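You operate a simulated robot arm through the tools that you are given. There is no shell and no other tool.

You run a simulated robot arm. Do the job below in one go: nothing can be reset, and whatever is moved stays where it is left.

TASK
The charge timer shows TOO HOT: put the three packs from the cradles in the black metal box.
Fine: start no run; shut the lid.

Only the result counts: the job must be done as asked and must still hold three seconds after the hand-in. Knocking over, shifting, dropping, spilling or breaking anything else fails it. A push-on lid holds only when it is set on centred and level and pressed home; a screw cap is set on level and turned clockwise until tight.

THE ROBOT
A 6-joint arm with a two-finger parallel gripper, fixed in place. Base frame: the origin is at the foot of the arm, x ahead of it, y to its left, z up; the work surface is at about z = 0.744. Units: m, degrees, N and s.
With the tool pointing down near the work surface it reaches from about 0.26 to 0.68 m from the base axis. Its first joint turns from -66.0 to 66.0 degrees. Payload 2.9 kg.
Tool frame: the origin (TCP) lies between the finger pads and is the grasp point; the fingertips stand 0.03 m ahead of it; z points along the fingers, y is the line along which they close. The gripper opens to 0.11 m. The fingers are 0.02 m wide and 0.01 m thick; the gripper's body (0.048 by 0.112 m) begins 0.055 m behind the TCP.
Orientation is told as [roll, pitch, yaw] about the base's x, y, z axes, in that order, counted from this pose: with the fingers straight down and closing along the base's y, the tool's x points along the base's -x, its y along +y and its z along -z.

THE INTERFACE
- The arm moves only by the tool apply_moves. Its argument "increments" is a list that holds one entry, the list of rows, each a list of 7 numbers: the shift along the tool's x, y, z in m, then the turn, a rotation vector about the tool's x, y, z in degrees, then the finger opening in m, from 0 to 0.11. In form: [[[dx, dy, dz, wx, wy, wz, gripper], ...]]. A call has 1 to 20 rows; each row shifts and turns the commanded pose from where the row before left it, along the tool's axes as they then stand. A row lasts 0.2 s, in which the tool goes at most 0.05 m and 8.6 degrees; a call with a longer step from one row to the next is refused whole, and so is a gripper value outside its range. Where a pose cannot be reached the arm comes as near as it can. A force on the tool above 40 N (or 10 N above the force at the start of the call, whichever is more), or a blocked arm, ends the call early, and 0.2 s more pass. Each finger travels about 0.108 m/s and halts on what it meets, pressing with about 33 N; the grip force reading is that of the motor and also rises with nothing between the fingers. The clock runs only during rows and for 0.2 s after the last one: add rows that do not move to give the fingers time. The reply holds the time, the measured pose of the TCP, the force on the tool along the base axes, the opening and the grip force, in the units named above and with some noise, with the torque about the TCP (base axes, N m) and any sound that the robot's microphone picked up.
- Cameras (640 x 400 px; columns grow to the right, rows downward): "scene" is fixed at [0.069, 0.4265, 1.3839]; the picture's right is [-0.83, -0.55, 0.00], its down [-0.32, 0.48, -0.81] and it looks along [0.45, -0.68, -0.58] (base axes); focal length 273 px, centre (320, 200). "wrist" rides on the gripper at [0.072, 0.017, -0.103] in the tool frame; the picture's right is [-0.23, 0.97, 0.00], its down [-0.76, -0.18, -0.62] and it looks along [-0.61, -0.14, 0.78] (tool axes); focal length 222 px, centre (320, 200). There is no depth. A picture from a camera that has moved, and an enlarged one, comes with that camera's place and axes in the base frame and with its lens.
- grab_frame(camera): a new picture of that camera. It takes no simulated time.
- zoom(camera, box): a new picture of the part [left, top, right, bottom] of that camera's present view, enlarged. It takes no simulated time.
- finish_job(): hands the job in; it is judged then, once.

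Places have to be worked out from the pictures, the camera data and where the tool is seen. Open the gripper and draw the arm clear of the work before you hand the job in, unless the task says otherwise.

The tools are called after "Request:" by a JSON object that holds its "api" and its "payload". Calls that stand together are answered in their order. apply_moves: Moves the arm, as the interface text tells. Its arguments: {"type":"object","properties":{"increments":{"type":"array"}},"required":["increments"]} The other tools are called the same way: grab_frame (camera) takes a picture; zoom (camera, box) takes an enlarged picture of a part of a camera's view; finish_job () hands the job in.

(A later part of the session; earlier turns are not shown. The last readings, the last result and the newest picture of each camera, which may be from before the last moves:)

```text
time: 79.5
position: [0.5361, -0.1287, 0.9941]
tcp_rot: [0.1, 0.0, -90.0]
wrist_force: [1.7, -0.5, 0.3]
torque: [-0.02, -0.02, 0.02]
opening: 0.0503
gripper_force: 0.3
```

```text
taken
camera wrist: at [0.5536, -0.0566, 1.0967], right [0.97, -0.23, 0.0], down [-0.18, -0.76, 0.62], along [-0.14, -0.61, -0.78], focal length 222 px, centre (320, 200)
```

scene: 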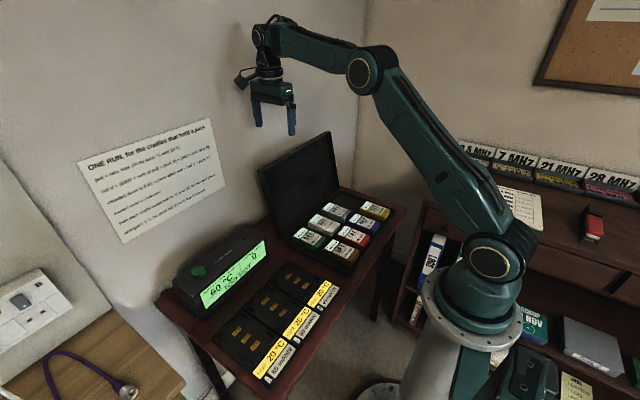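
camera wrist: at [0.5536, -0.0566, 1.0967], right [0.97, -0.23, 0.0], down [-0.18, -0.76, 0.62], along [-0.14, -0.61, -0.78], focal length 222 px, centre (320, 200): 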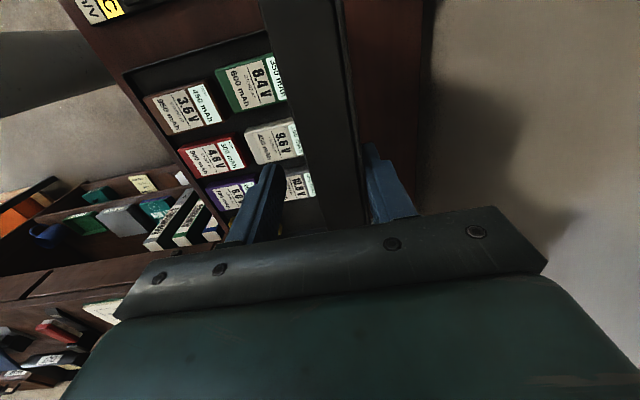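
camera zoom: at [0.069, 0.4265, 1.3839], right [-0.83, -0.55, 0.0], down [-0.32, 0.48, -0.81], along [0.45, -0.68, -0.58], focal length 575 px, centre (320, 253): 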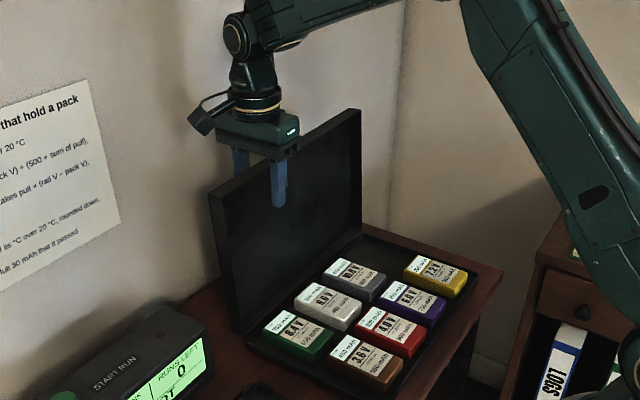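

The lid followed the finger back, so the hinge is free and would slam if let go. The handle stands about 3 cm off the outer face, near (0.62, −0.228, 0.967), and gripping it would let me close the lid gently all the way. I'll ease the lid back to its rest and rise.

Request:
{"api": "apply_moves", "payload": {"increments": [[[0, 0.007, 0, 0, 0, 0, 0.05], [0, 0.007, 0.001, 0, 0, 0, 0.052], [0, 0.007, 0.001, 0, 0, 0, 0.055], [0, 0.006, 0.001, 0, 0, 0, 0.058], [0, 0.006, 0.002, 0, 0, 0, 0.06], [0, 0.006, 0.002, 0, 0, 0, 0.065], [0, 0.006, 0, 0, 0, 0, 0.075], [0, 0.005, 0, 0, 0, 0, 0.09], [0, 0, 0, 0, 0, 0, 0.1]]]}}

Request:
{"api": "zoom", "payload": {"camera": "scene", "box": [230, 80, 410, 270]}}

```text
time: 81.5
position: [0.5861, -0.1288, 0.9868]
tcp_rot: [0.1, 0.0, -90.0]
wrist_force: [-0.3, -0.1, -0.5]
torque: [-0.03, 0.02, -0.01]
opening: 0.1
gripper_force: 0.0
```

```text
2.11 times, centred on (320, 175) of scene
camera zoom: at [0.069, 0.4265, 1.3839], right [-0.83, -0.55, 0.0], down [-0.32, 0.48, -0.81], along [0.45, -0.68, -0.58], focal length 575 px, centre (320, 253)
```

zoom: 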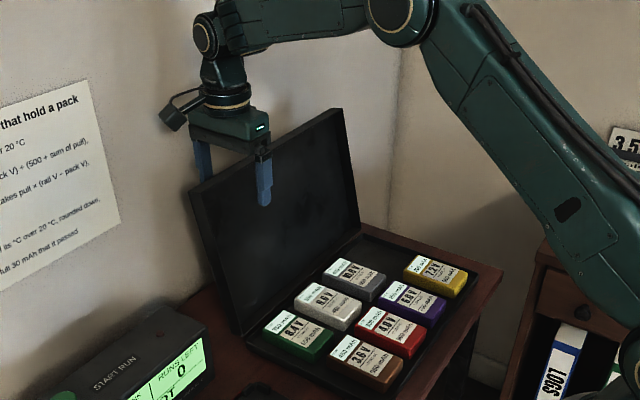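

The lid is back at its rest. I'll rise and measure the handle closely.

Request:
{"api": "apply_moves", "payload": {"increments": [[[0, 0, -0.03, 0, 0, 0, 0.1], [0, 0, -0.04, 0, 0, 0, 0.11], [0.01, 0, -0.04, 0, 0, 0, 0.11], [0.02, 0.01, -0.03, 0, 0, 0, 0.11], [0, 0, 0, 0, 0, 0, 0.11], [0, 0, 0, 0, 0, 0, 0.11]]]}}

Request:
{"api": "grab_frame", "payload": {"camera": "wrist"}}

Request:
{"api": "zoom", "payload": {"camera": "wrist", "box": [290, 110, 400, 210]}}

```text
time: 82.9
position: [0.5977, -0.1006, 1.1271]
tcp_rot: [0.1, 0.0, -90.1]
wrist_force: [0.6, -0.1, 0.6]
torque: [0.03, 0.05, -0.01]
opening: 0.1098
gripper_force: 0.0
```

```text
taken
camera wrist: at [0.6148, -0.0272, 1.2306], right [0.97, -0.23, 0.0], down [-0.18, -0.76, 0.62], along [-0.14, -0.61, -0.78], focal length 222 px, centre (320, 200)
```

wrist: 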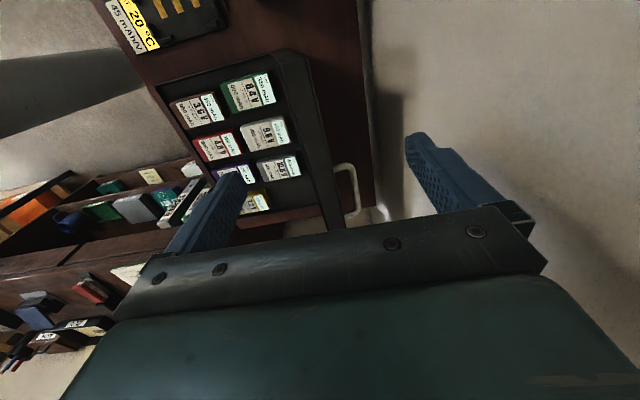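

```text
4.00 times, centred on (345, 160) of wrist
camera zoom: at [0.6148, -0.0272, 1.2306], right [0.97, -0.23, 0.0], down [-0.18, -0.76, 0.62], along [-0.14, -0.61, -0.78], focal length 888 px, centre (220, 360)
```

zoom: 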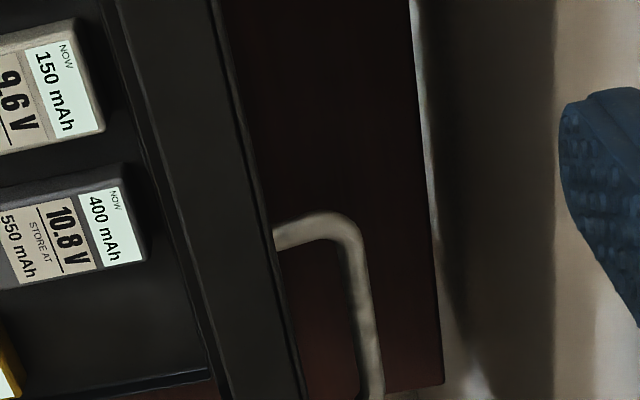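

The handle bar is clear now: centre x ≈ 0.6207, running y ≈ −0.19 to −0.265 at z ≈ 0.967, with a 19 mm gap between it and the lid's back edge (0.597). I'll move above it with a narrow opening so the front finger can drop into that gap.

Request:
{"api": "apply_moves", "payload": {"increments": [[[-0.027, 0.0065, 0, 0, 0, 0, 0.09], [-0.027, 0.0065, 0, 0, 0, 0, 0.07], [-0.027, 0.0065, 0, 0, 0, 0, 0.05], [-0.0284, 0.0063, 0, 0, 0, 0, 0.03], [0, 0, 0.025, 0, 0, 0, 0.024], [0, 0, 0.025, 0, 0, 0, 0.024], [0, 0, 0.012, 0, 0, 0, 0.024], [0, 0, 0, 0, 0, 0, 0.024]]]}}

Request:
{"api": "grab_frame", "payload": {"camera": "wrist"}}

Request:
{"api": "zoom", "payload": {"camera": "scene", "box": [230, 60, 410, 230]}}

```text
time: 84.7
position: [0.6006, -0.2008, 1.0553]
tcp_rot: [0.0, -0.1, -90.0]
wrist_force: [-0.5, -0.3, -0.6]
torque: [-0.03, 0.0, 0.02]
opening: 0.0242
gripper_force: 0.0
out of reach, approached as far as the arm can: row 3, 4
```

```text
taken
camera wrist: at [0.6173, -0.1278, 1.1584], right [0.97, -0.23, 0.0], down [-0.18, -0.76, 0.62], along [-0.14, -0.61, -0.78], focal length 222 px, centre (320, 200)
```

wrist: 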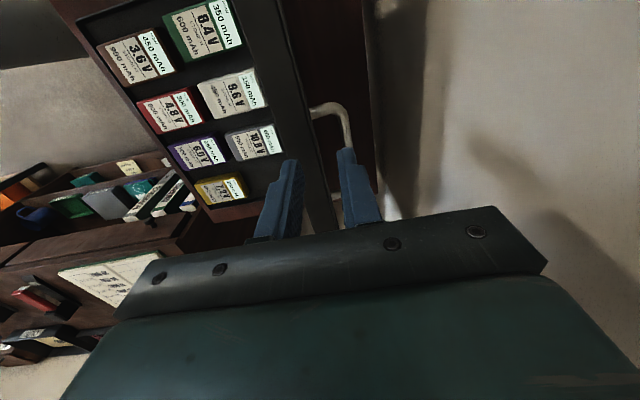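

```text
2.35 times, centred on (320, 145) of scene
camera zoom: at [0.069, 0.4265, 1.3839], right [-0.83, -0.55, 0.0], down [-0.32, 0.48, -0.81], along [0.45, -0.68, -0.58], focal length 643 px, centre (320, 329)
```

zoom: 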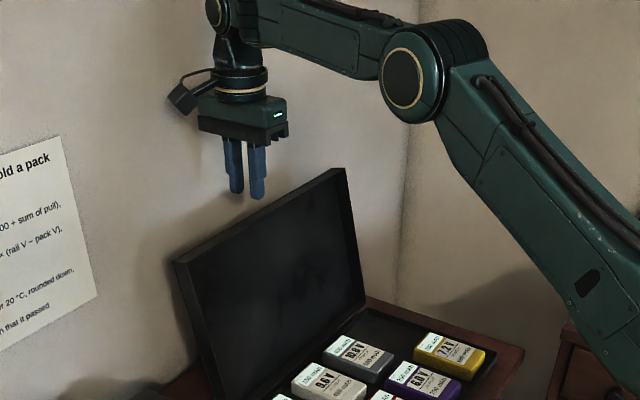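

It was out of reach at that height, but reach should grow as the tool goes lower. I'll try the lateral move again from here at z 1.055, where the fingertips are still above the lid.

Request:
{"api": "apply_moves", "payload": {"increments": [[[-0.002, 0.008, 0, 0, 0, 0, 0.024], [-0.002, 0.008, 0, 0, 0, 0, 0.024], [-0.001, 0.0065, 0, 0, 0, 0, 0.024], [0, 0, 0, 0, 0, 0, 0.024]]]}}

Request:
{"api": "zoom", "payload": {"camera": "wrist", "box": [240, 70, 420, 220]}}

```text
time: 85.7
position: [0.6204, -0.2042, 1.0546]
tcp_rot: [0.1, 0.1, -90.0]
wrist_force: [-0.6, -1.1, 0.1]
torque: [0.02, -0.02, 0.01]
opening: 0.0239
gripper_force: 0.0
out of reach, approached as far as the arm can: row 3
```

```text
2.67 times, centred on (330, 145) of wrist
camera zoom: at [0.6374, -0.1324, 1.1581], right [0.97, -0.23, 0.0], down [-0.18, -0.76, 0.62], along [-0.14, -0.61, -0.78], focal length 592 px, centre (293, 347)
```

zoom: 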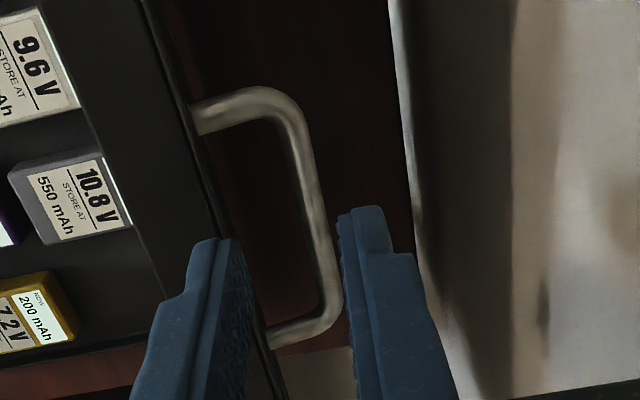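

This view shows the whole handle with the fingers on either side of it. With an 18 mm opening centred on the bar (x ≈ 0.6207), the front finger gets about 4–5 mm clearance each side, so I'll lower a little and re-check.

Request:
{"api": "apply_moves", "payload": {"increments": [[[0, 0, 0.005, 0, 0, 0, 0.018], [-0.002, 0.0, 0.004, 0, 0, 0, 0.018], [-0.002, 0.0, 0.003, 0, 0, 0, 0.018], [0, 0, 0, 0, 0, 0, 0.018], [0, 0, 0, 0, 0, 0, 0.018]]]}}

Request:
{"api": "zoom", "payload": {"camera": "wrist", "box": [240, 70, 420, 220]}}

Request:
{"api": "zoom", "payload": {"camera": "scene", "box": [270, 80, 360, 170]}}

```text
time: 86.9
position: [0.6209, -0.2096, 1.0427]
tcp_rot: [0.1, -0.1, -89.9]
wrist_force: [-0.3, -0.2, -0.3]
torque: [-0.01, -0.02, 0.0]
opening: 0.018
gripper_force: 0.1
```

```text
2.67 times, centred on (330, 145) of wrist
camera zoom: at [0.6377, -0.1368, 1.1457], right [0.97, -0.23, 0.0], down [-0.18, -0.76, 0.62], along [-0.14, -0.61, -0.78], focal length 592 px, centre (293, 347)
```

zoom: 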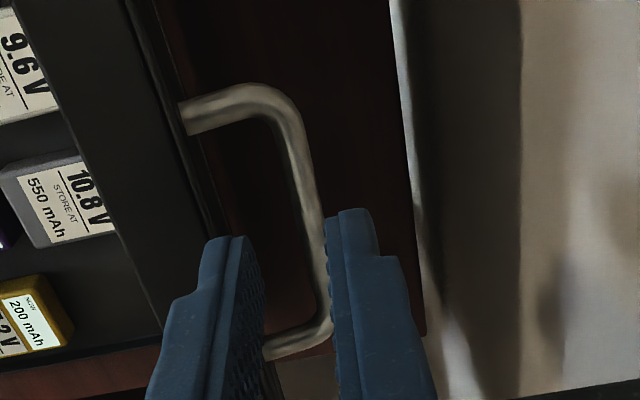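

```text
4.44 times, centred on (315, 125) of scene
camera zoom: at [0.069, 0.4265, 1.3839], right [-0.83, -0.55, 0.0], down [-0.32, 0.48, -0.81], along [0.45, -0.68, -0.58], focal length 1214 px, centre (342, 533)
```

zoom: 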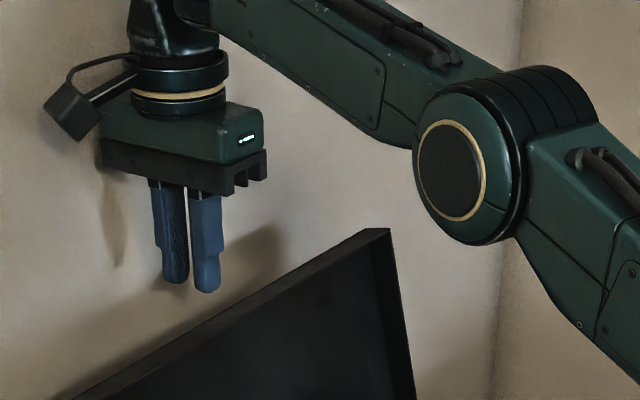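

The fingers are centred over the bar to within about a millimetre. I'll descend in stages and check force and view.

Request:
{"api": "apply_moves", "payload": {"increments": [[[0, 0, 0.008, 0, 0, 0, 0.018], [0, 0, 0.008, 0, 0, 0, 0.018], [0, 0, 0.008, 0, 0, 0, 0.018], [0, 0, 0, 0, 0, 0, 0.018]]]}}

Request:
{"api": "zoom", "payload": {"camera": "wrist", "box": [240, 70, 420, 220]}}

```text
time: 87.9
position: [0.6187, -0.2105, 1.0188]
tcp_rot: [0.2, -0.1, -90.1]
wrist_force: [-0.6, 0.0, -0.4]
torque: [-0.01, 0.02, 0.01]
opening: 0.0181
gripper_force: 0.0
```

```text
2.67 times, centred on (330, 145) of wrist
camera zoom: at [0.6372, -0.137, 1.1217], right [0.97, -0.23, 0.0], down [-0.18, -0.76, 0.62], along [-0.14, -0.61, -0.78], focal length 592 px, centre (293, 347)
```

zoom: 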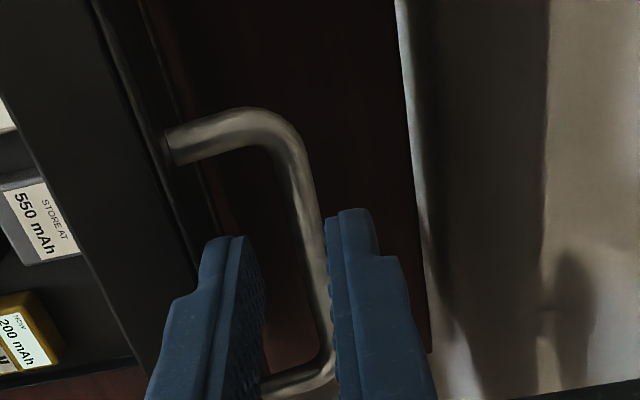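

The bar sits about 3 mm nearer the rear finger, so I'll shift +3 mm in x and continue down.

Request:
{"api": "apply_moves", "payload": {"increments": [[[0, 0.003, 0.002, 0, 0, 0, 0.018], [0, 0, 0.006, 0, 0, 0, 0.018], [0, 0, 0.006, 0, 0, 0, 0.018], [0, 0, 0, 0, 0, 0, 0.018]]]}}

Request:
{"api": "zoom", "payload": {"camera": "wrist", "box": [240, 70, 420, 220]}}

Request:
{"api": "zoom", "payload": {"camera": "scene", "box": [270, 80, 360, 170]}}

```text
time: 88.9
position: [0.623, -0.2102, 1.0046]
tcp_rot: [0.0, 0.0, -90.0]
wrist_force: [0.1, -0.3, 0.3]
torque: [0.0, 0.02, 0.01]
opening: 0.0182
gripper_force: 0.2
```

```text
2.67 times, centred on (330, 145) of wrist
camera zoom: at [0.6412, -0.1371, 1.1083], right [0.97, -0.23, 0.0], down [-0.18, -0.76, 0.62], along [-0.14, -0.61, -0.78], focal length 592 px, centre (293, 347)
```

zoom: 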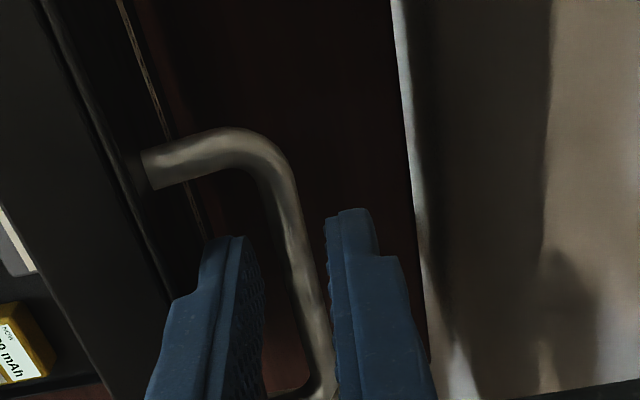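

```text
4.44 times, centred on (315, 125) of scene
camera zoom: at [0.069, 0.4265, 1.3839], right [-0.83, -0.55, 0.0], down [-0.32, 0.48, -0.81], along [0.45, -0.68, -0.58], focal length 1214 px, centre (342, 533)
```

zoom: 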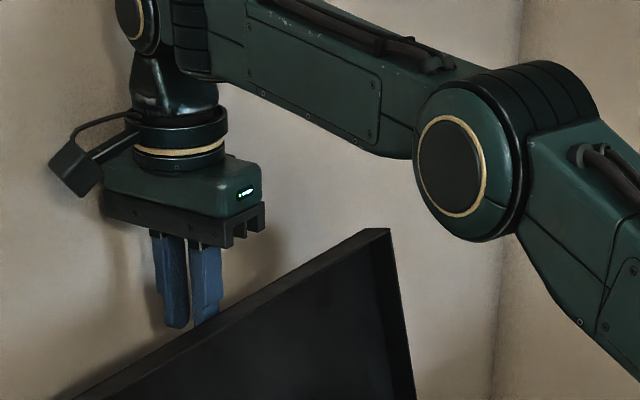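

The fingers have passed the lid edge cleanly and the bar is between them. I'll keep descending.

Request:
{"api": "apply_moves", "payload": {"increments": [[[0, 0, 0.006, 0, 0, 0, 0.018], [0, 0, 0.006, 0, 0, 0, 0.018], [0, 0, 0.004, 0, 0, 0, 0.018], [0, 0, 0, 0, 0, 0, 0.018]]]}}

Request:
{"api": "zoom", "payload": {"camera": "wrist", "box": [240, 70, 420, 220]}}

```text
time: 89.9
position: [0.6247, -0.2097, 0.9895]
tcp_rot: [0.1, 0.0, -90.1]
wrist_force: [-0.5, 0.3, -0.8]
torque: [0.02, -0.01, -0.03]
opening: 0.0184
gripper_force: 0.0
```

```text
2.67 times, centred on (330, 145) of wrist
camera zoom: at [0.641, -0.137, 1.0921], right [0.97, -0.23, 0.0], down [-0.18, -0.76, 0.62], along [-0.14, -0.61, -0.78], focal length 592 px, centre (293, 347)
```

zoom: 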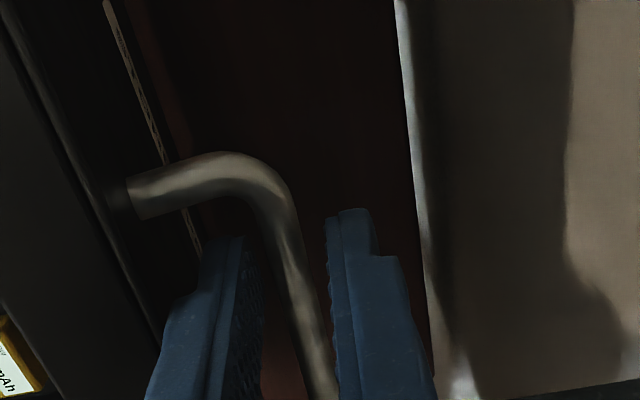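

The bar's bend is close to the near side of the fingers, so I'll slide 6 mm toward −y onto the straight part and go on down.

Request:
{"api": "apply_moves", "payload": {"increments": [[[-0.003, 0, 0, 0, 0, 0, 0.018], [-0.003, 0, 0.002, 0, 0, 0, 0.018], [0, 0, 0.005, 0, 0, 0, 0.018], [0, 0, 0.003, 0, 0, 0, 0.018], [0, 0, 0, 0, 0, 0, 0.018]]]}}

Request:
{"api": "zoom", "payload": {"camera": "wrist", "box": [240, 70, 420, 220]}}

```text
time: 91.1
position: [0.6237, -0.216, 0.9794]
tcp_rot: [0.1, 0.0, -89.9]
wrist_force: [-0.3, -0.3, 0.3]
torque: [-0.01, 0.0, -0.02]
opening: 0.0179
gripper_force: 0.0
```

```text
2.67 times, centred on (330, 145) of wrist
camera zoom: at [0.641, -0.143, 1.0817], right [0.97, -0.23, 0.0], down [-0.18, -0.76, 0.62], along [-0.14, -0.61, -0.78], focal length 592 px, centre (293, 347)
```

zoom: 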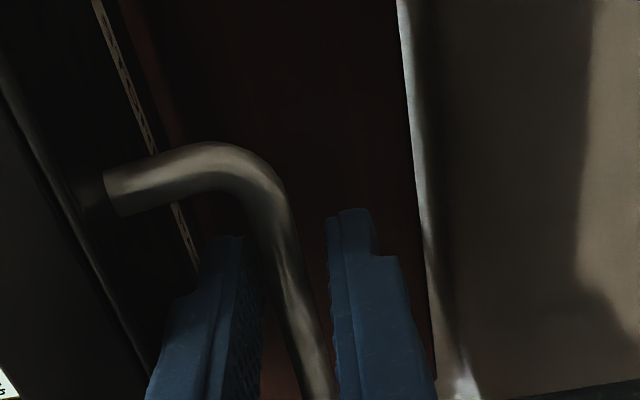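

No contact so far. I'll go 8 mm lower and close gently on the bar.

Request:
{"api": "apply_moves", "payload": {"increments": [[[0, 0, 0.004, 0, 0, 0, 0.018], [0, 0, 0.004, 0, 0, 0, 0.018], [0, 0, 0, 0, 0, 0, 0.018]]]}}

Request:
{"api": "zoom", "payload": {"camera": "wrist", "box": [240, 70, 420, 220]}}

Request:
{"api": "zoom", "payload": {"camera": "scene", "box": [250, 80, 370, 190]}}

```text
time: 91.9
position: [0.623, -0.2164, 0.9706]
tcp_rot: [0.0, 0.0, -90.0]
wrist_force: [1.0, 0.3, -0.6]
torque: [0.01, -0.02, 0.01]
opening: 0.0178
gripper_force: 0.1
```

```text
2.67 times, centred on (330, 145) of wrist
camera zoom: at [0.6404, -0.1431, 1.0739], right [0.97, -0.23, 0.0], down [-0.18, -0.76, 0.62], along [-0.14, -0.61, -0.78], focal length 592 px, centre (293, 347)
```

zoom: 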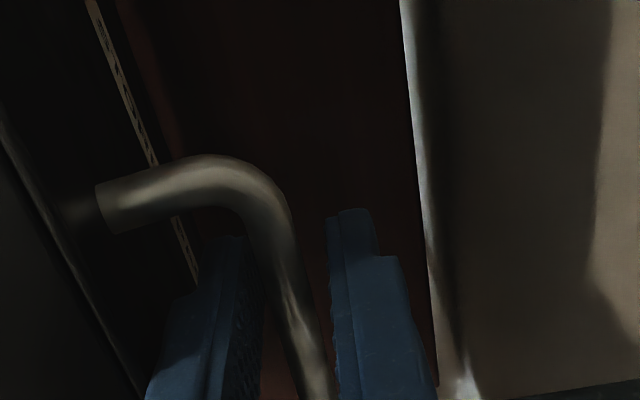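

```text
3.64 times, centred on (310, 135) of scene
camera zoom: at [0.069, 0.4265, 1.3839], right [-0.83, -0.55, 0.0], down [-0.32, 0.48, -0.81], along [0.45, -0.68, -0.58], focal length 993 px, centre (356, 436)
```

zoom: 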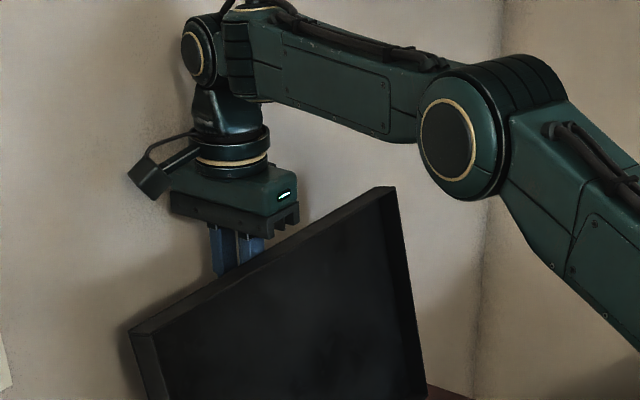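

The bar now partly covers the front fingertip in the view, so it is above the tips and between the fingers. I'll close on it.

Request:
{"api": "apply_moves", "payload": {"increments": [[[0, 0, 0, 0, 0, 0, 0.013], [0, 0, 0, 0, 0, 0, 0.008], [0, 0, 0, 0, 0, 0, 0.003], [0, 0, 0, 0, 0, 0, 0.0], [0, 0, 0, 0, 0, 0, 0.0]]]}}

Request:
{"api": "zoom", "payload": {"camera": "wrist", "box": [240, 70, 420, 220]}}

```text
time: 93.1
position: [0.6221, -0.2161, 0.97]
tcp_rot: [-0.1, -0.1, -90.0]
wrist_force: [-22.2, 2.7, 1.1]
torque: [-0.3, 0.23, -0.67]
opening: 0.0099
gripper_force: 44.7
```

```text
2.67 times, centred on (330, 145) of wrist
camera zoom: at [0.6395, -0.1434, 1.0738], right [0.97, -0.23, 0.0], down [-0.18, -0.76, 0.62], along [-0.15, -0.61, -0.78], focal length 592 px, centre (293, 347)
```

zoom: 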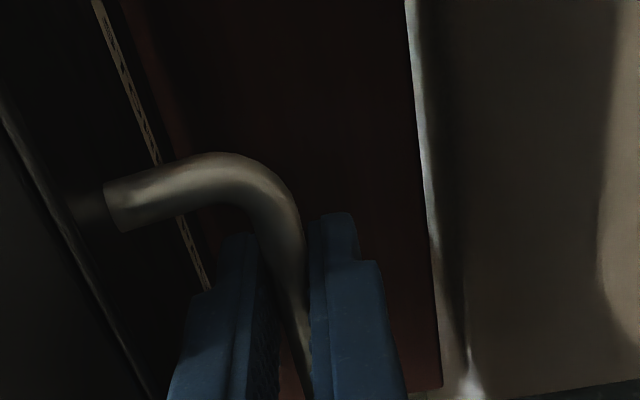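

The bar is firmly gripped (9.9 mm), and the −22 N in x comes from about 2 mm misalignment against the lid's stop. I'll relieve that first, then start the arc.

Request:
{"api": "apply_moves", "payload": {"increments": [[[0, -0.001, 0, 0, 0, 0, 0.0], [0, -0.001, 0, 0, 0, 0, 0.0], [0, 0, 0, 0, 0, 0, 0.0]]]}}

Request:
{"api": "apply_moves", "payload": {"increments": [[[0, -0.003, -0.001, 0, 0, 0, 0.0], [0, -0.003, -0.001, 0, 0, 0, 0.0], [0, -0.003, -0.001, 0, 0, 0, 0.0], [0, 0, 0, 0, 0, 0, 0.0]]]}}

```text
time: 93.9
position: [0.6204, -0.2155, 0.9717]
tcp_rot: [0.1, 0.0, -90.1]
wrist_force: [-12.9, -3.0, -3.4]
torque: [-0.05, 0.11, -0.6]
opening: 0.0098
gripper_force: 44.7
```

```text
time: 94.9
position: [0.6127, -0.2164, 0.9746]
tcp_rot: [0.2, -0.1, -90.0]
wrist_force: [0.6, -6.0, -0.7]
torque: [-0.27, -0.02, -0.71]
opening: 0.0097
gripper_force: 45.1
```

Forces are small now, so the arc direction is right. I'll continue along a circle of about 0.211 m radius around the hinge, checking force as I go.

Request:
{"api": "apply_moves", "payload": {"increments": [[[0, -0.007, -0.003, 0, 0, 0, 0.0], [0, -0.0068, -0.0027, 0, 0, 0, 0.0], [0, -0.007, -0.0024, 0, 0, 0, 0.0], [0, -0.007, -0.0022, 0, 0, 0, 0.0], [0, 0, 0, 0, 0, 0, 0.0]]]}}

Request:
{"api": "grab_frame", "payload": {"camera": "wrist"}}

Request:
{"api": "zoom", "payload": {"camera": "scene", "box": [230, 80, 410, 270]}}

```text
time: 96.1
position: [0.584, -0.2154, 0.9838]
tcp_rot: [0.1, 0.0, -90.0]
wrist_force: [1.9, -7.0, 4.9]
torque: [-0.01, -0.03, -0.68]
opening: 0.0095
gripper_force: 45.5
```

```text
taken
camera wrist: at [0.6026, -0.143, 1.0876], right [0.97, -0.23, 0.0], down [-0.18, -0.76, 0.62], along [-0.14, -0.61, -0.78], focal length 222 px, centre (320, 200)
```

wrist: 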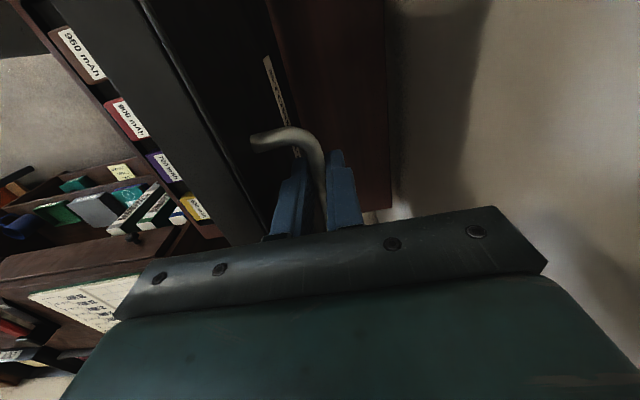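

```text
2.11 times, centred on (320, 175) of scene
camera zoom: at [0.0689, 0.4263, 1.3839], right [-0.83, -0.55, 0.0], down [-0.32, 0.48, -0.81], along [0.45, -0.68, -0.58], focal length 575 px, centre (320, 253)
```

zoom: 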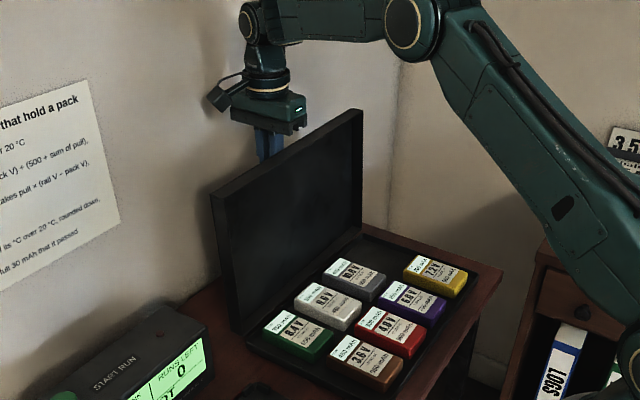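

The lid is rotating with the handle, about 7° short of vertical. The force suggests going slightly higher and −y, so I'll continue with those corrections.

Request:
{"api": "apply_moves", "payload": {"increments": [[[-0.0005, -0.007, -0.003, 0, 0, 0, 0.0], [-0.0005, -0.007, -0.0023, 0, 0, 0, 0.0], [0, -0.007, -0.0018, 0, 0, 0, 0.0], [0, -0.007, -0.0014, 0, 0, 0, 0.0], [0, 0, 0, 0, 0, 0, 0.0]]]}}

```text
time: 97.3
position: [0.5558, -0.2151, 0.9912]
tcp_rot: [-0.2, 0.1, -90.0]
wrist_force: [-1.9, 6.5, -13.8]
torque: [0.23, 0.01, -0.76]
opening: 0.0096
gripper_force: 45.0
```

The z force turned to −14 N, so I'm about 1 mm high. I'll correct while continuing.

Request:
{"api": "apply_moves", "payload": {"increments": [[[0.0005, -0.007, 0.0006, 0, 0, 0, 0.0], [0, -0.007, 0.0002, 0, 0, 0, 0.0], [0, -0.007, -0.0003, 0, 0, 0, 0.0], [0, -0.007, 0.0, 0, 0, 0, 0.0], [0, 0, 0, 0, 0, 0, 0.0]]]}}

Request:
{"api": "zoom", "payload": {"camera": "scene", "box": [230, 80, 410, 270]}}

Request:
{"api": "grab_frame", "payload": {"camera": "wrist"}}

```text
time: 98.5
position: [0.5275, -0.2159, 0.9934]
tcp_rot: [0.2, -0.2, -90.0]
wrist_force: [0.1, 8.4, 7.6]
torque: [-0.02, 0.01, -0.72]
opening: 0.0097
gripper_force: 44.9
```

```text
2.11 times, centred on (320, 175) of scene
camera zoom: at [0.0688, 0.4268, 1.3838], right [-0.83, -0.55, 0.0], down [-0.32, 0.48, -0.81], along [0.45, -0.68, -0.58], focal length 575 px, centre (320, 253)
```

zoom: 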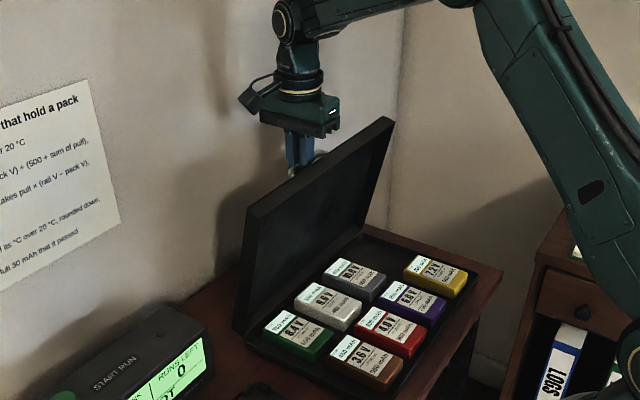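

```text
taken
camera wrist: at [0.5456, -0.143, 1.0967], right [0.97, -0.23, 0.0], down [-0.18, -0.76, 0.62], along [-0.14, -0.61, -0.78], focal length 222 px, centre (320, 200)
```

wrist: 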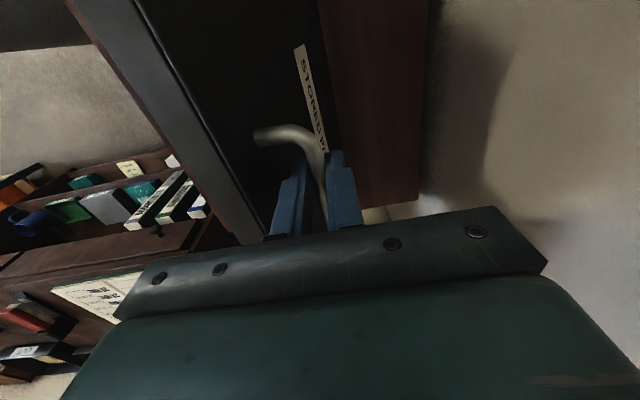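

The lid is past vertical and under control with modest forces. I'll continue down the arc in roughly 10° stages.

Request:
{"api": "apply_moves", "payload": {"increments": [[[0.0005, -0.0092, -0.0005, 0, 0, 0, 0.0], [0, -0.0092, 0.0004, 0, 0, 0, 0.0], [0, -0.0092, 0.001, 0, 0, 0, 0.0], [0, -0.0091, 0.0014, 0, 0, 0, 0.0], [0, 0, 0, 0, 0, 0, 0.0]]]}}

```text
time: 99.7
position: [0.4907, -0.2157, 0.99]
tcp_rot: [0.1, -0.1, -90.2]
wrist_force: [-2.2, -5.9, 1.1]
torque: [0.07, 0.05, -0.49]
opening: 0.0096
gripper_force: 44.5
```

Request:
{"api": "apply_moves", "payload": {"increments": [[[0, -0.009, 0.0016, 0, 0, 0, 0.0], [0, -0.009, 0.002, 0, 0, 0, 0.0], [0, -0.0088, 0.0024, 0, 0, 0, 0.0], [0, -0.0088, 0.0028, 0, 0, 0, 0.0], [0, 0, 0, 0, 0, 0, 0.0]]]}}

```text
time: 100.9
position: [0.4555, -0.2152, 0.9812]
tcp_rot: [0.1, -0.2, -90.2]
wrist_force: [-3.1, -10.7, 8.7]
torque: [0.12, 0.06, -0.54]
opening: 0.0096
gripper_force: 45.3
```

Request:
{"api": "apply_moves", "payload": {"increments": [[[-0.0005, -0.0086, 0.0026, 0, 0, 0, 0.0], [-0.0005, -0.0084, 0.0035, 0, 0, 0, 0.0], [0, -0.0083, 0.004, 0, 0, 0, 0.0], [0, -0.0081, 0.0044, 0, 0, 0, 0.0], [0, 0, 0, 0, 0, 0, 0.0]]]}}

Request:
{"api": "zoom", "payload": {"camera": "scene", "box": [230, 80, 410, 270]}}

Request:
{"api": "grab_frame", "payload": {"camera": "wrist"}}

```text
time: 102.1
position: [0.4221, -0.2159, 0.9663]
tcp_rot: [0.0, 0.0, -89.9]
wrist_force: [-14.8, 13.1, 24.6]
torque: [0.82, 0.12, -0.63]
opening: 0.0097
gripper_force: 45.0
```

```text
2.11 times, centred on (320, 175) of scene
camera zoom: at [0.0682, 0.427, 1.3838], right [-0.83, -0.55, 0.0], down [-0.32, 0.48, -0.82], along [0.45, -0.68, -0.58], focal length 575 px, centre (320, 253)
```

zoom: 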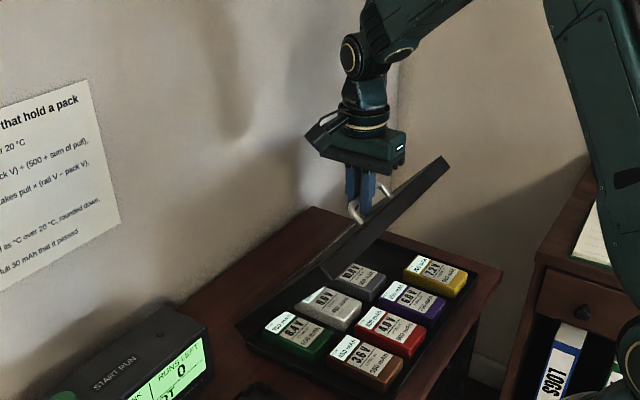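

```text
taken
camera wrist: at [0.4397, -0.1432, 1.0701], right [0.97, -0.23, 0.0], down [-0.18, -0.76, 0.62], along [-0.14, -0.61, -0.78], focal length 222 px, centre (320, 200)
```

wrist: 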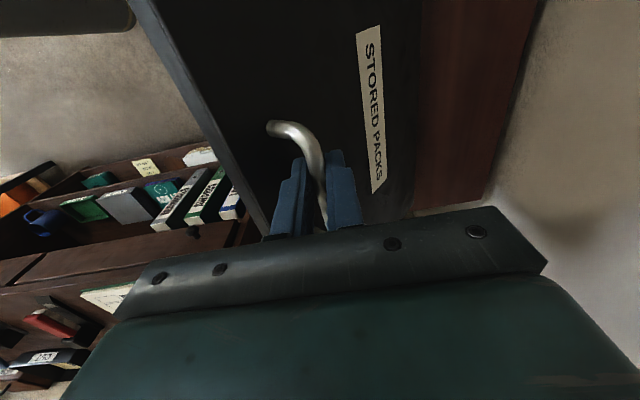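

The force is now outward (−15, +13, 25 N), so the true radius is slightly larger than assumed. I'll correct outward by 2 mm and use a refitted arc (centre x 0.524, z 0.769, R ≈ 0.2235).

Request:
{"api": "apply_moves", "payload": {"increments": [[[0.001, -0.0012, -0.0018, 0, 0, 0, 0.0], [0, 0, 0, 0, 0, 0, 0.0]]]}}

Request:
{"api": "apply_moves", "payload": {"increments": [[[0, -0.0086, 0.0046, 0, 0, 0, 0.0], [0, -0.0083, 0.005, 0, 0, 0, 0.0], [0, 0, 0, 0, 0, 0, 0.0]]]}}

```text
time: 102.7
position: [0.4221, -0.2158, 0.9677]
tcp_rot: [0.1, -0.1, -90.1]
wrist_force: [1.8, 0.3, -6.8]
torque: [0.95, 0.05, -0.51]
opening: 0.0094
gripper_force: 44.6
```

```text
time: 103.5
position: [0.4067, -0.2153, 0.9576]
tcp_rot: [0.1, -0.1, -90.0]
wrist_force: [17.0, -2.5, -29.6]
torque: [-0.3, -0.13, -0.5]
opening: 0.0096
gripper_force: 44.9
```

Now pulled inward (17, −30 N), so I'm about 2.3 mm too far out. I'll correct and take smaller stages.

Request:
{"api": "apply_moves", "payload": {"increments": [[[0, 0.0011, 0.0019, 0, 0, 0, 0.0], [0, 0, 0, 0, 0, 0, 0.0]]]}}

Request:
{"api": "apply_moves", "payload": {"increments": [[[0, -0.0075, 0.0055, 0, 0, 0, 0.0], [0, 0, 0, 0, 0, 0, 0.0]]]}}

```text
time: 104.1
position: [0.406, -0.2158, 0.9583]
tcp_rot: [0.0, 0.0, -90.1]
wrist_force: [1.0, 4.6, -4.2]
torque: [-0.6, -0.03, -0.48]
opening: 0.0092
gripper_force: 44.8
```

```text
time: 104.7
position: [0.3969, -0.2158, 0.9518]
tcp_rot: [0.0, 0.0, -90.2]
wrist_force: [-10.0, 3.5, 12.0]
torque: [0.74, 0.01, -0.4]
opening: 0.0095
gripper_force: 45.1
```

Request:
{"api": "apply_moves", "payload": {"increments": [[[0, -0.0087, 0.0046, 0, 0, 0, 0.0], [0, 0, 0, 0, 0, 0, 0.0]]]}}

Request:
{"api": "apply_moves", "payload": {"increments": [[[0, -0.0078, 0.0058, 0, 0, 0, 0.0], [0, 0, 0, 0, 0, 0, 0.0]]]}}

```text
time: 105.3
position: [0.3891, -0.2154, 0.9458]
tcp_rot: [0.1, 0.0, -90.0]
wrist_force: [-6.4, 5.1, 5.8]
torque: [0.03, 0.03, -0.46]
opening: 0.0096
gripper_force: 45.1
```

```text
time: 105.9
position: [0.382, -0.2149, 0.9412]
tcp_rot: [0.1, -0.1, -90.0]
wrist_force: [-3.7, 1.3, 0.7]
torque: [0.44, 0.02, -0.4]
opening: 0.0097
gripper_force: 45.1
```

Forces are near zero and the refitted arc matches, so I'll continue.

Request:
{"api": "apply_moves", "payload": {"increments": [[[0, -0.0076, 0.0065, 0, 0, 0, 0.0], [0, -0.0073, 0.0069, 0, 0, 0, 0.0], [0, 0, 0, 0, 0, 0, 0.0]]]}}

Request:
{"api": "zoom", "payload": {"camera": "scene", "box": [230, 80, 410, 270]}}

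Request:
{"api": "grab_frame", "payload": {"camera": "wrist"}}

```text
time: 106.7
position: [0.3676, -0.2157, 0.9267]
tcp_rot: [0.0, -0.1, -89.9]
wrist_force: [4.2, -4.2, -5.3]
torque: [-0.46, -0.09, -0.32]
opening: 0.0093
gripper_force: 44.5
```

```text
2.11 times, centred on (320, 175) of scene
camera zoom: at [0.0691, 0.4264, 1.3839], right [-0.83, -0.55, 0.0], down [-0.32, 0.48, -0.81], along [0.45, -0.68, -0.58], focal length 575 px, centre (320, 253)
```

zoom: 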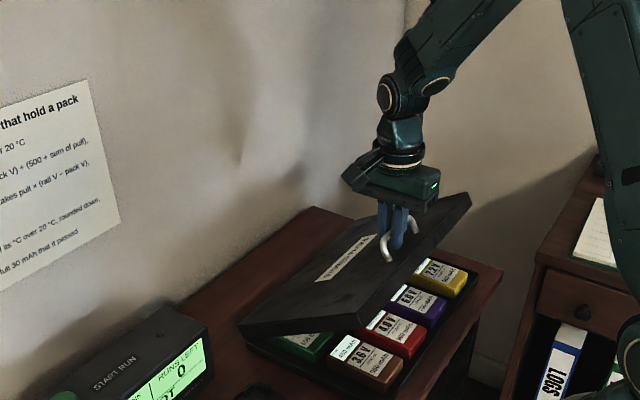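

```text
taken
camera wrist: at [0.3851, -0.1428, 1.0303], right [0.97, -0.23, 0.0], down [-0.18, -0.76, 0.62], along [-0.14, -0.61, -0.78], focal length 222 px, centre (320, 200)
```

wrist: 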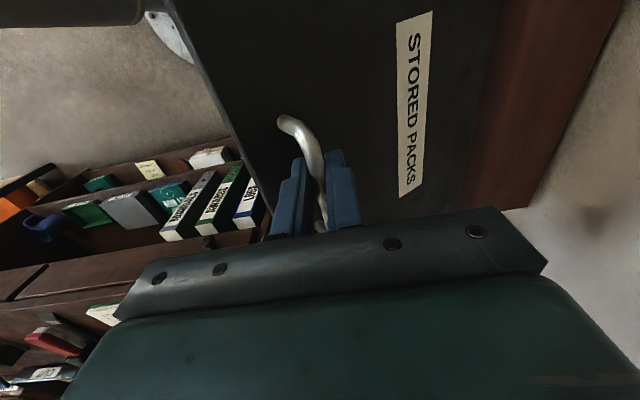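

The lid is at about 55°, with steady forces. I'll continue along the arc.

Request:
{"api": "apply_moves", "payload": {"increments": [[[0, -0.0067, 0.0074, 0, 0, 0, 0.0], [0, -0.0066, 0.0075, 0, 0, 0, 0.0], [0, 0, 0, 0, 0, 0, 0.0]]]}}

Request:
{"api": "apply_moves", "payload": {"increments": [[[0, -0.0063, 0.0078, 0, 0, 0, 0.0], [0, 0, 0, 0, 0, 0, 0.0]]]}}

```text
time: 107.5
position: [0.3529, -0.2166, 0.9117]
tcp_rot: [0.1, -0.2, -90.1]
wrist_force: [4.7, -5.6, -6.0]
torque: [0.25, -0.08, -0.27]
opening: 0.0094
gripper_force: 45.1
```

```text
time: 108.1
position: [0.3457, -0.2154, 0.9043]
tcp_rot: [0.0, 0.0, -90.1]
wrist_force: [-2.5, -5.1, -0.5]
torque: [-0.45, 0.0, -0.24]
opening: 0.0095
gripper_force: 45.1
```

Request:
{"api": "apply_moves", "payload": {"increments": [[[0, -0.0059, 0.0081, 0, 0, 0, 0.0], [0, -0.0055, 0.0083, 0, 0, 0, 0.0], [0, 0, 0, 0, 0, 0, 0.0]]]}}

Request:
{"api": "apply_moves", "payload": {"increments": [[[0, -0.0051, 0.0086, 0, 0, 0, 0.0], [0, 0, 0, 0, 0, 0, 0.0]]]}}

```text
time: 108.9
position: [0.3352, -0.215, 0.8878]
tcp_rot: [0.0, -0.2, -90.0]
wrist_force: [-4.0, -2.2, -0.1]
torque: [0.31, 0.04, -0.24]
opening: 0.0095
gripper_force: 45.0
```

```text
time: 109.5
position: [0.3313, -0.2162, 0.8788]
tcp_rot: [-0.1, -0.1, -89.9]
wrist_force: [-10.3, 0.6, 2.9]
torque: [-0.28, 0.11, -0.2]
opening: 0.0095
gripper_force: 45.2
```

Request:
{"api": "apply_moves", "payload": {"increments": [[[0, -0.0056, 0.0087, 0, 0, 0, 0.0], [0, -0.0044, 0.009, 0, 0, 0, 0.0], [0, 0, 0, 0, 0, 0, 0.0]]]}}

Request:
{"api": "zoom", "payload": {"camera": "scene", "box": [230, 110, 410, 290]}}

Request:
{"api": "grab_frame", "payload": {"camera": "wrist"}}

```text
time: 110.3
position: [0.3212, -0.2157, 0.8612]
tcp_rot: [0.2, -0.1, -90.0]
wrist_force: [-3.3, -1.0, -1.0]
torque: [0.1, -0.01, -0.11]
opening: 0.0094
gripper_force: 45.1
```

```text
2.22 times, centred on (320, 200) of scene
camera zoom: at [0.0689, 0.4265, 1.3839], right [-0.83, -0.55, 0.0], down [-0.32, 0.48, -0.81], along [0.45, -0.68, -0.58], focal length 607 px, centre (320, 200)
```

zoom: 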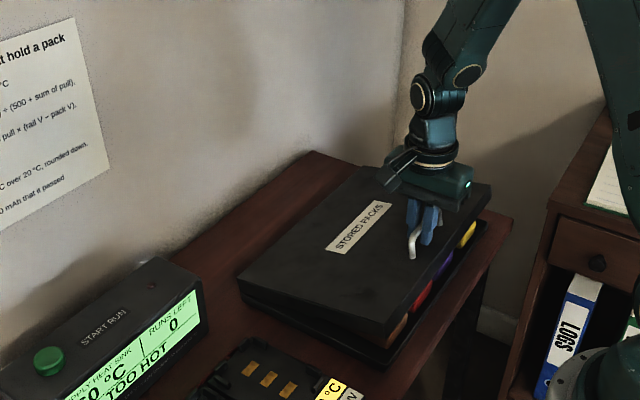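

```text
taken
camera wrist: at [0.3391, -0.1429, 0.9642], right [0.97, -0.23, 0.0], down [-0.18, -0.76, 0.62], along [-0.14, -0.61, -0.78], focal length 222 px, centre (320, 200)
```

wrist: 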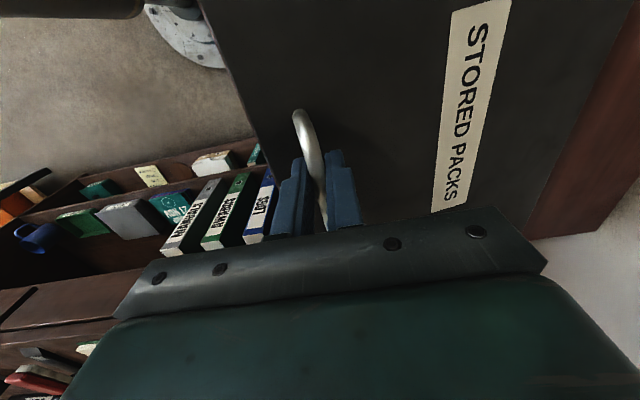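

The lid is now about 15–20° from closed. I'll continue gently.

Request:
{"api": "apply_moves", "payload": {"increments": [[[0, -0.0041, 0.0092, 0, 0, 0, 0.0], [0, -0.0037, 0.0093, 0, 0, 0, 0.0], [0, 0, 0, 0, 0, 0, 0.0]]]}}

Request:
{"api": "apply_moves", "payload": {"increments": [[[0, -0.0033, 0.0095, 0, 0, 0, 0.0], [0, 0, 0, 0, 0, 0, 0.0]]]}}

```text
time: 111.1
position: [0.3144, -0.217, 0.8437]
tcp_rot: [0.2, 0.0, -89.9]
wrist_force: [10.0, 6.1, -6.2]
torque: [0.54, -0.1, -0.16]
opening: 0.0096
gripper_force: 45.2
```

```text
time: 111.7
position: [0.3106, -0.2155, 0.8347]
tcp_rot: [0.2, 0.0, -89.9]
wrist_force: [13.4, 10.2, -6.3]
torque: [-0.49, -0.1, -0.08]
opening: 0.0095
gripper_force: 44.7
```

Request:
{"api": "apply_moves", "payload": {"increments": [[[0.0005, -0.0017, 0.0094, 0, 0, 0, 0.0], [0, 0, 0, 0, 0, 0, 0.0]]]}}

Request:
{"api": "apply_moves", "payload": {"increments": [[[0, -0.0022, 0.0075, 0, 0, 0, 0.0], [0, 0, 0, 0, 0, 0, 0.0]]]}}

Request:
{"api": "zoom", "payload": {"camera": "scene", "box": [250, 180, 390, 300]}}

```text
time: 112.3
position: [0.3098, -0.2166, 0.8251]
tcp_rot: [0.1, -0.1, -90.0]
wrist_force: [6.1, 0.1, -3.6]
torque: [0.96, -0.07, 0.01]
opening: 0.0096
gripper_force: 44.9
```

```text
time: 113.0
position: [0.3068, -0.2151, 0.8202]
tcp_rot: [0.4, -0.2, -90.0]
wrist_force: [-2.4, 3.4, 9.2]
torque: [-0.54, 0.05, -0.07]
opening: 0.0096
gripper_force: 45.2
stopped in row 2: the force on the tool passed its limit at 42 N (the readings are from after the stop); the commanded pose is now the measured one
```

```text
3.33 times, centred on (320, 240) of scene
camera zoom: at [0.0688, 0.4266, 1.3838], right [-0.83, -0.55, 0.0], down [-0.32, 0.48, -0.81], along [0.45, -0.68, -0.58], focal length 910 px, centre (320, 67)
```

zoom: 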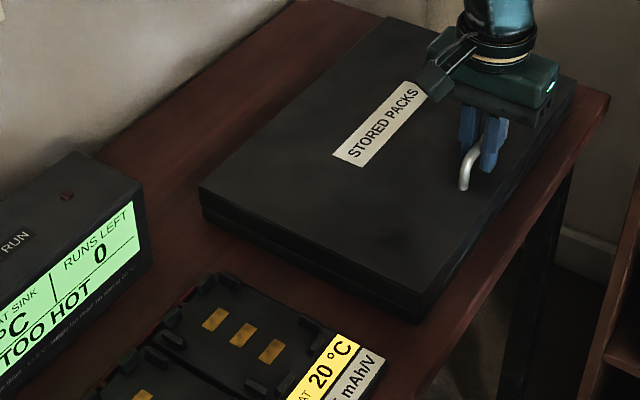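

The lid met resistance at z ≈ 0.820 and looks shut. I'll check its seam closely before releasing.

Request:
{"api": "zoom", "payload": {"camera": "scene", "box": [285, 215, 365, 285]}}

Request:
{"api": "zoom", "payload": {"camera": "scene", "box": [330, 185, 400, 255]}}

Request:
{"api": "grab_frame", "payload": {"camera": "wrist"}}

```text
5.71 times, centred on (325, 250) of scene
camera zoom: at [0.0688, 0.4266, 1.3838], right [-0.83, -0.55, 0.0], down [-0.32, 0.48, -0.81], along [0.45, -0.68, -0.58], focal length 1560 px, centre (291, -86)
```

zoom: 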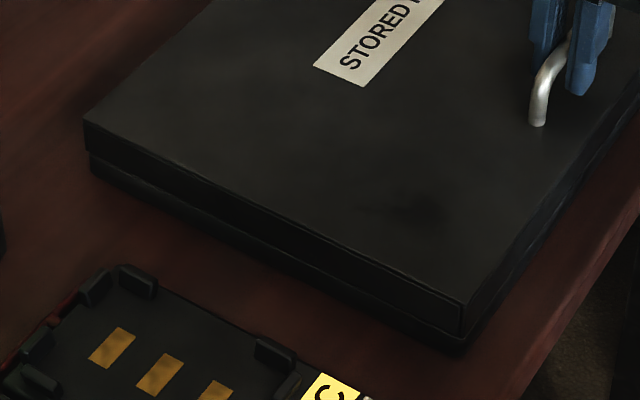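

```text
5.71 times, centred on (365, 220) of scene
camera zoom: at [0.0688, 0.4266, 1.3838], right [-0.83, -0.55, 0.0], down [-0.32, 0.48, -0.81], along [0.45, -0.68, -0.58], focal length 1560 px, centre (63, 86)
```

zoom: 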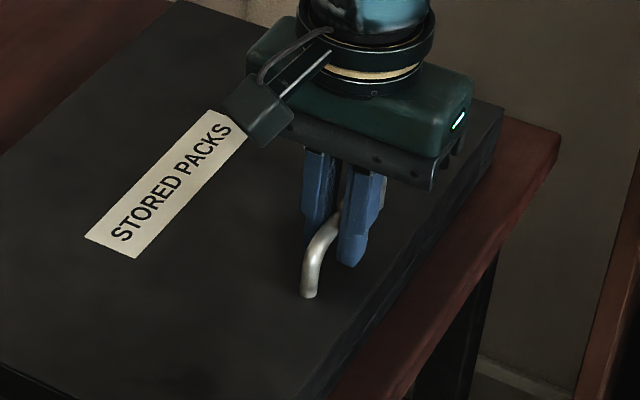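

```text
taken
camera wrist: at [0.325, -0.143, 0.9232], right [0.97, -0.23, 0.01], down [-0.18, -0.76, 0.63], along [-0.14, -0.61, -0.78], focal length 222 px, centre (320, 200)
```

wrist: 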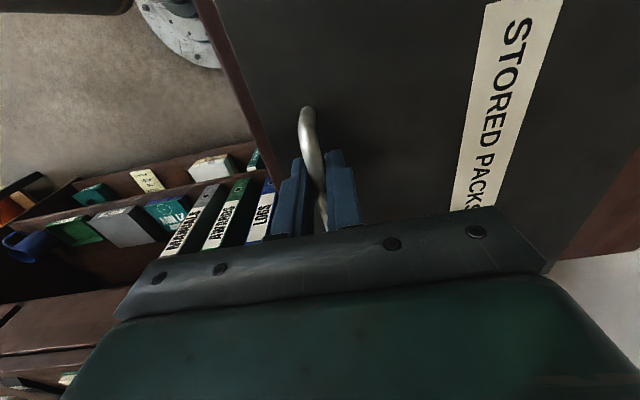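

The seam looks even and closed. I'll open the fingers off the handle and rise straight up.

Request:
{"api": "apply_moves", "payload": {"increments": [[[0, 0, 0, 0, 0, 0, 0.02], [0, 0, 0, 0, 0, 0, 0.035], [0, 0, 0, 0, 0, 0, 0.04], [0, 0, 0, 0, 0, 0, 0.04]]]}}

Request:
{"api": "apply_moves", "payload": {"increments": [[[0, 0, -0.005, 0, 0, 0, 0.04], [0, 0, -0.015, 0, 0, 0, 0.04], [0, 0, -0.03, 0, 0, 0, 0.04], [0, 0, -0.03, 0, 0, 0, 0.04], [0, 0, 0, 0, 0, 0, 0.04]]]}}

Request:
{"api": "zoom", "payload": {"camera": "scene", "box": [240, 160, 400, 290]}}

Request:
{"api": "grab_frame", "payload": {"camera": "wrist"}}

```text
time: 114.0
position: [0.3084, -0.2172, 0.8203]
tcp_rot: [0.4, -0.2, -89.9]
wrist_force: [0.8, -0.5, -0.1]
torque: [0.01, -0.02, 0.01]
opening: 0.0401
gripper_force: 0.1
```

```text
time: 115.2
position: [0.3081, -0.2166, 0.9009]
tcp_rot: [0.4, -0.2, -90.1]
wrist_force: [-0.1, -0.6, -0.3]
torque: [0.01, 0.04, -0.05]
opening: 0.0402
gripper_force: 0.1
```

```text
3.08 times, centred on (320, 225) of scene
camera zoom: at [0.0689, 0.4265, 1.3839], right [-0.83, -0.55, 0.0], down [-0.32, 0.48, -0.81], along [0.45, -0.68, -0.58], focal length 840 px, centre (320, 123)
```

zoom: 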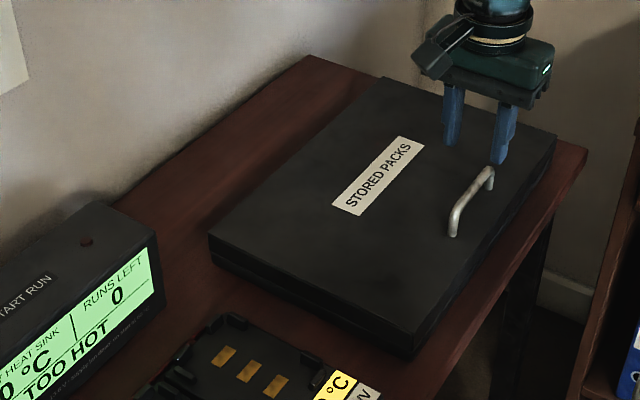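

```text
taken
camera wrist: at [0.3251, -0.144, 1.0036], right [0.97, -0.23, 0.01], down [-0.18, -0.76, 0.63], along [-0.14, -0.61, -0.78], focal length 222 px, centre (320, 200)
```

wrist: 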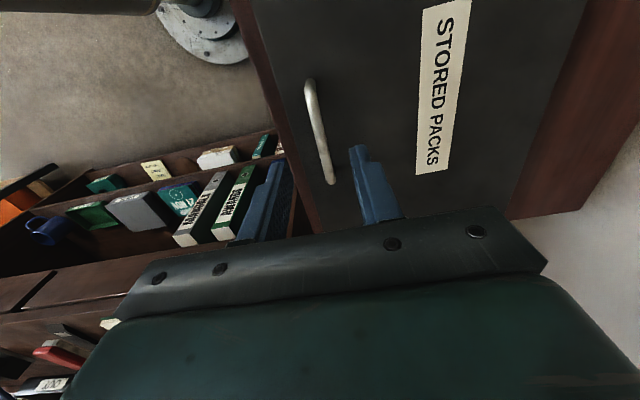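

The lid stays down after release. I'll take one close look at the seam and the whole scene for anything disturbed.

Request:
{"api": "zoom", "payload": {"camera": "scene", "box": [280, 210, 360, 285]}}

Request:
{"api": "zoom", "payload": {"camera": "scene", "box": [340, 180, 400, 255]}}

Request:
{"api": "grab_frame", "payload": {"camera": "scene"}}

```text
5.33 times, centred on (320, 248) of scene
camera zoom: at [0.0689, 0.4265, 1.3839], right [-0.83, -0.55, 0.0], down [-0.32, 0.48, -0.81], along [0.45, -0.68, -0.58], focal length 1456 px, centre (320, -53)
```

zoom: 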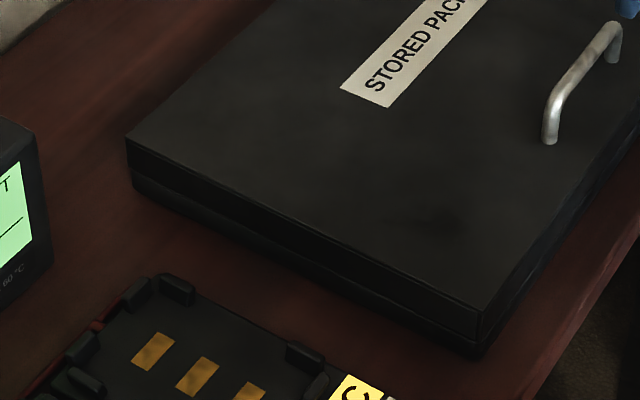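

```text
5.33 times, centred on (370, 218) of scene
camera zoom: at [0.0689, 0.4265, 1.3839], right [-0.83, -0.55, 0.0], down [-0.32, 0.48, -0.81], along [0.45, -0.68, -0.58], focal length 1456 px, centre (53, 107)
```

zoom: 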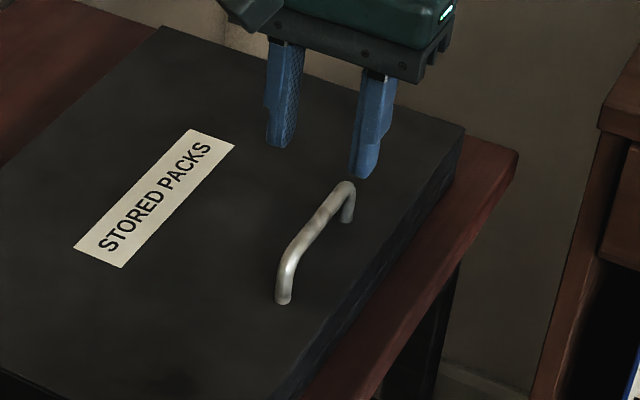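

```text
taken
```

scene: 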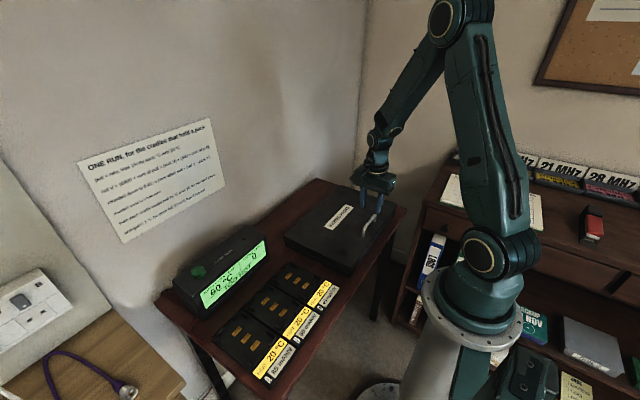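

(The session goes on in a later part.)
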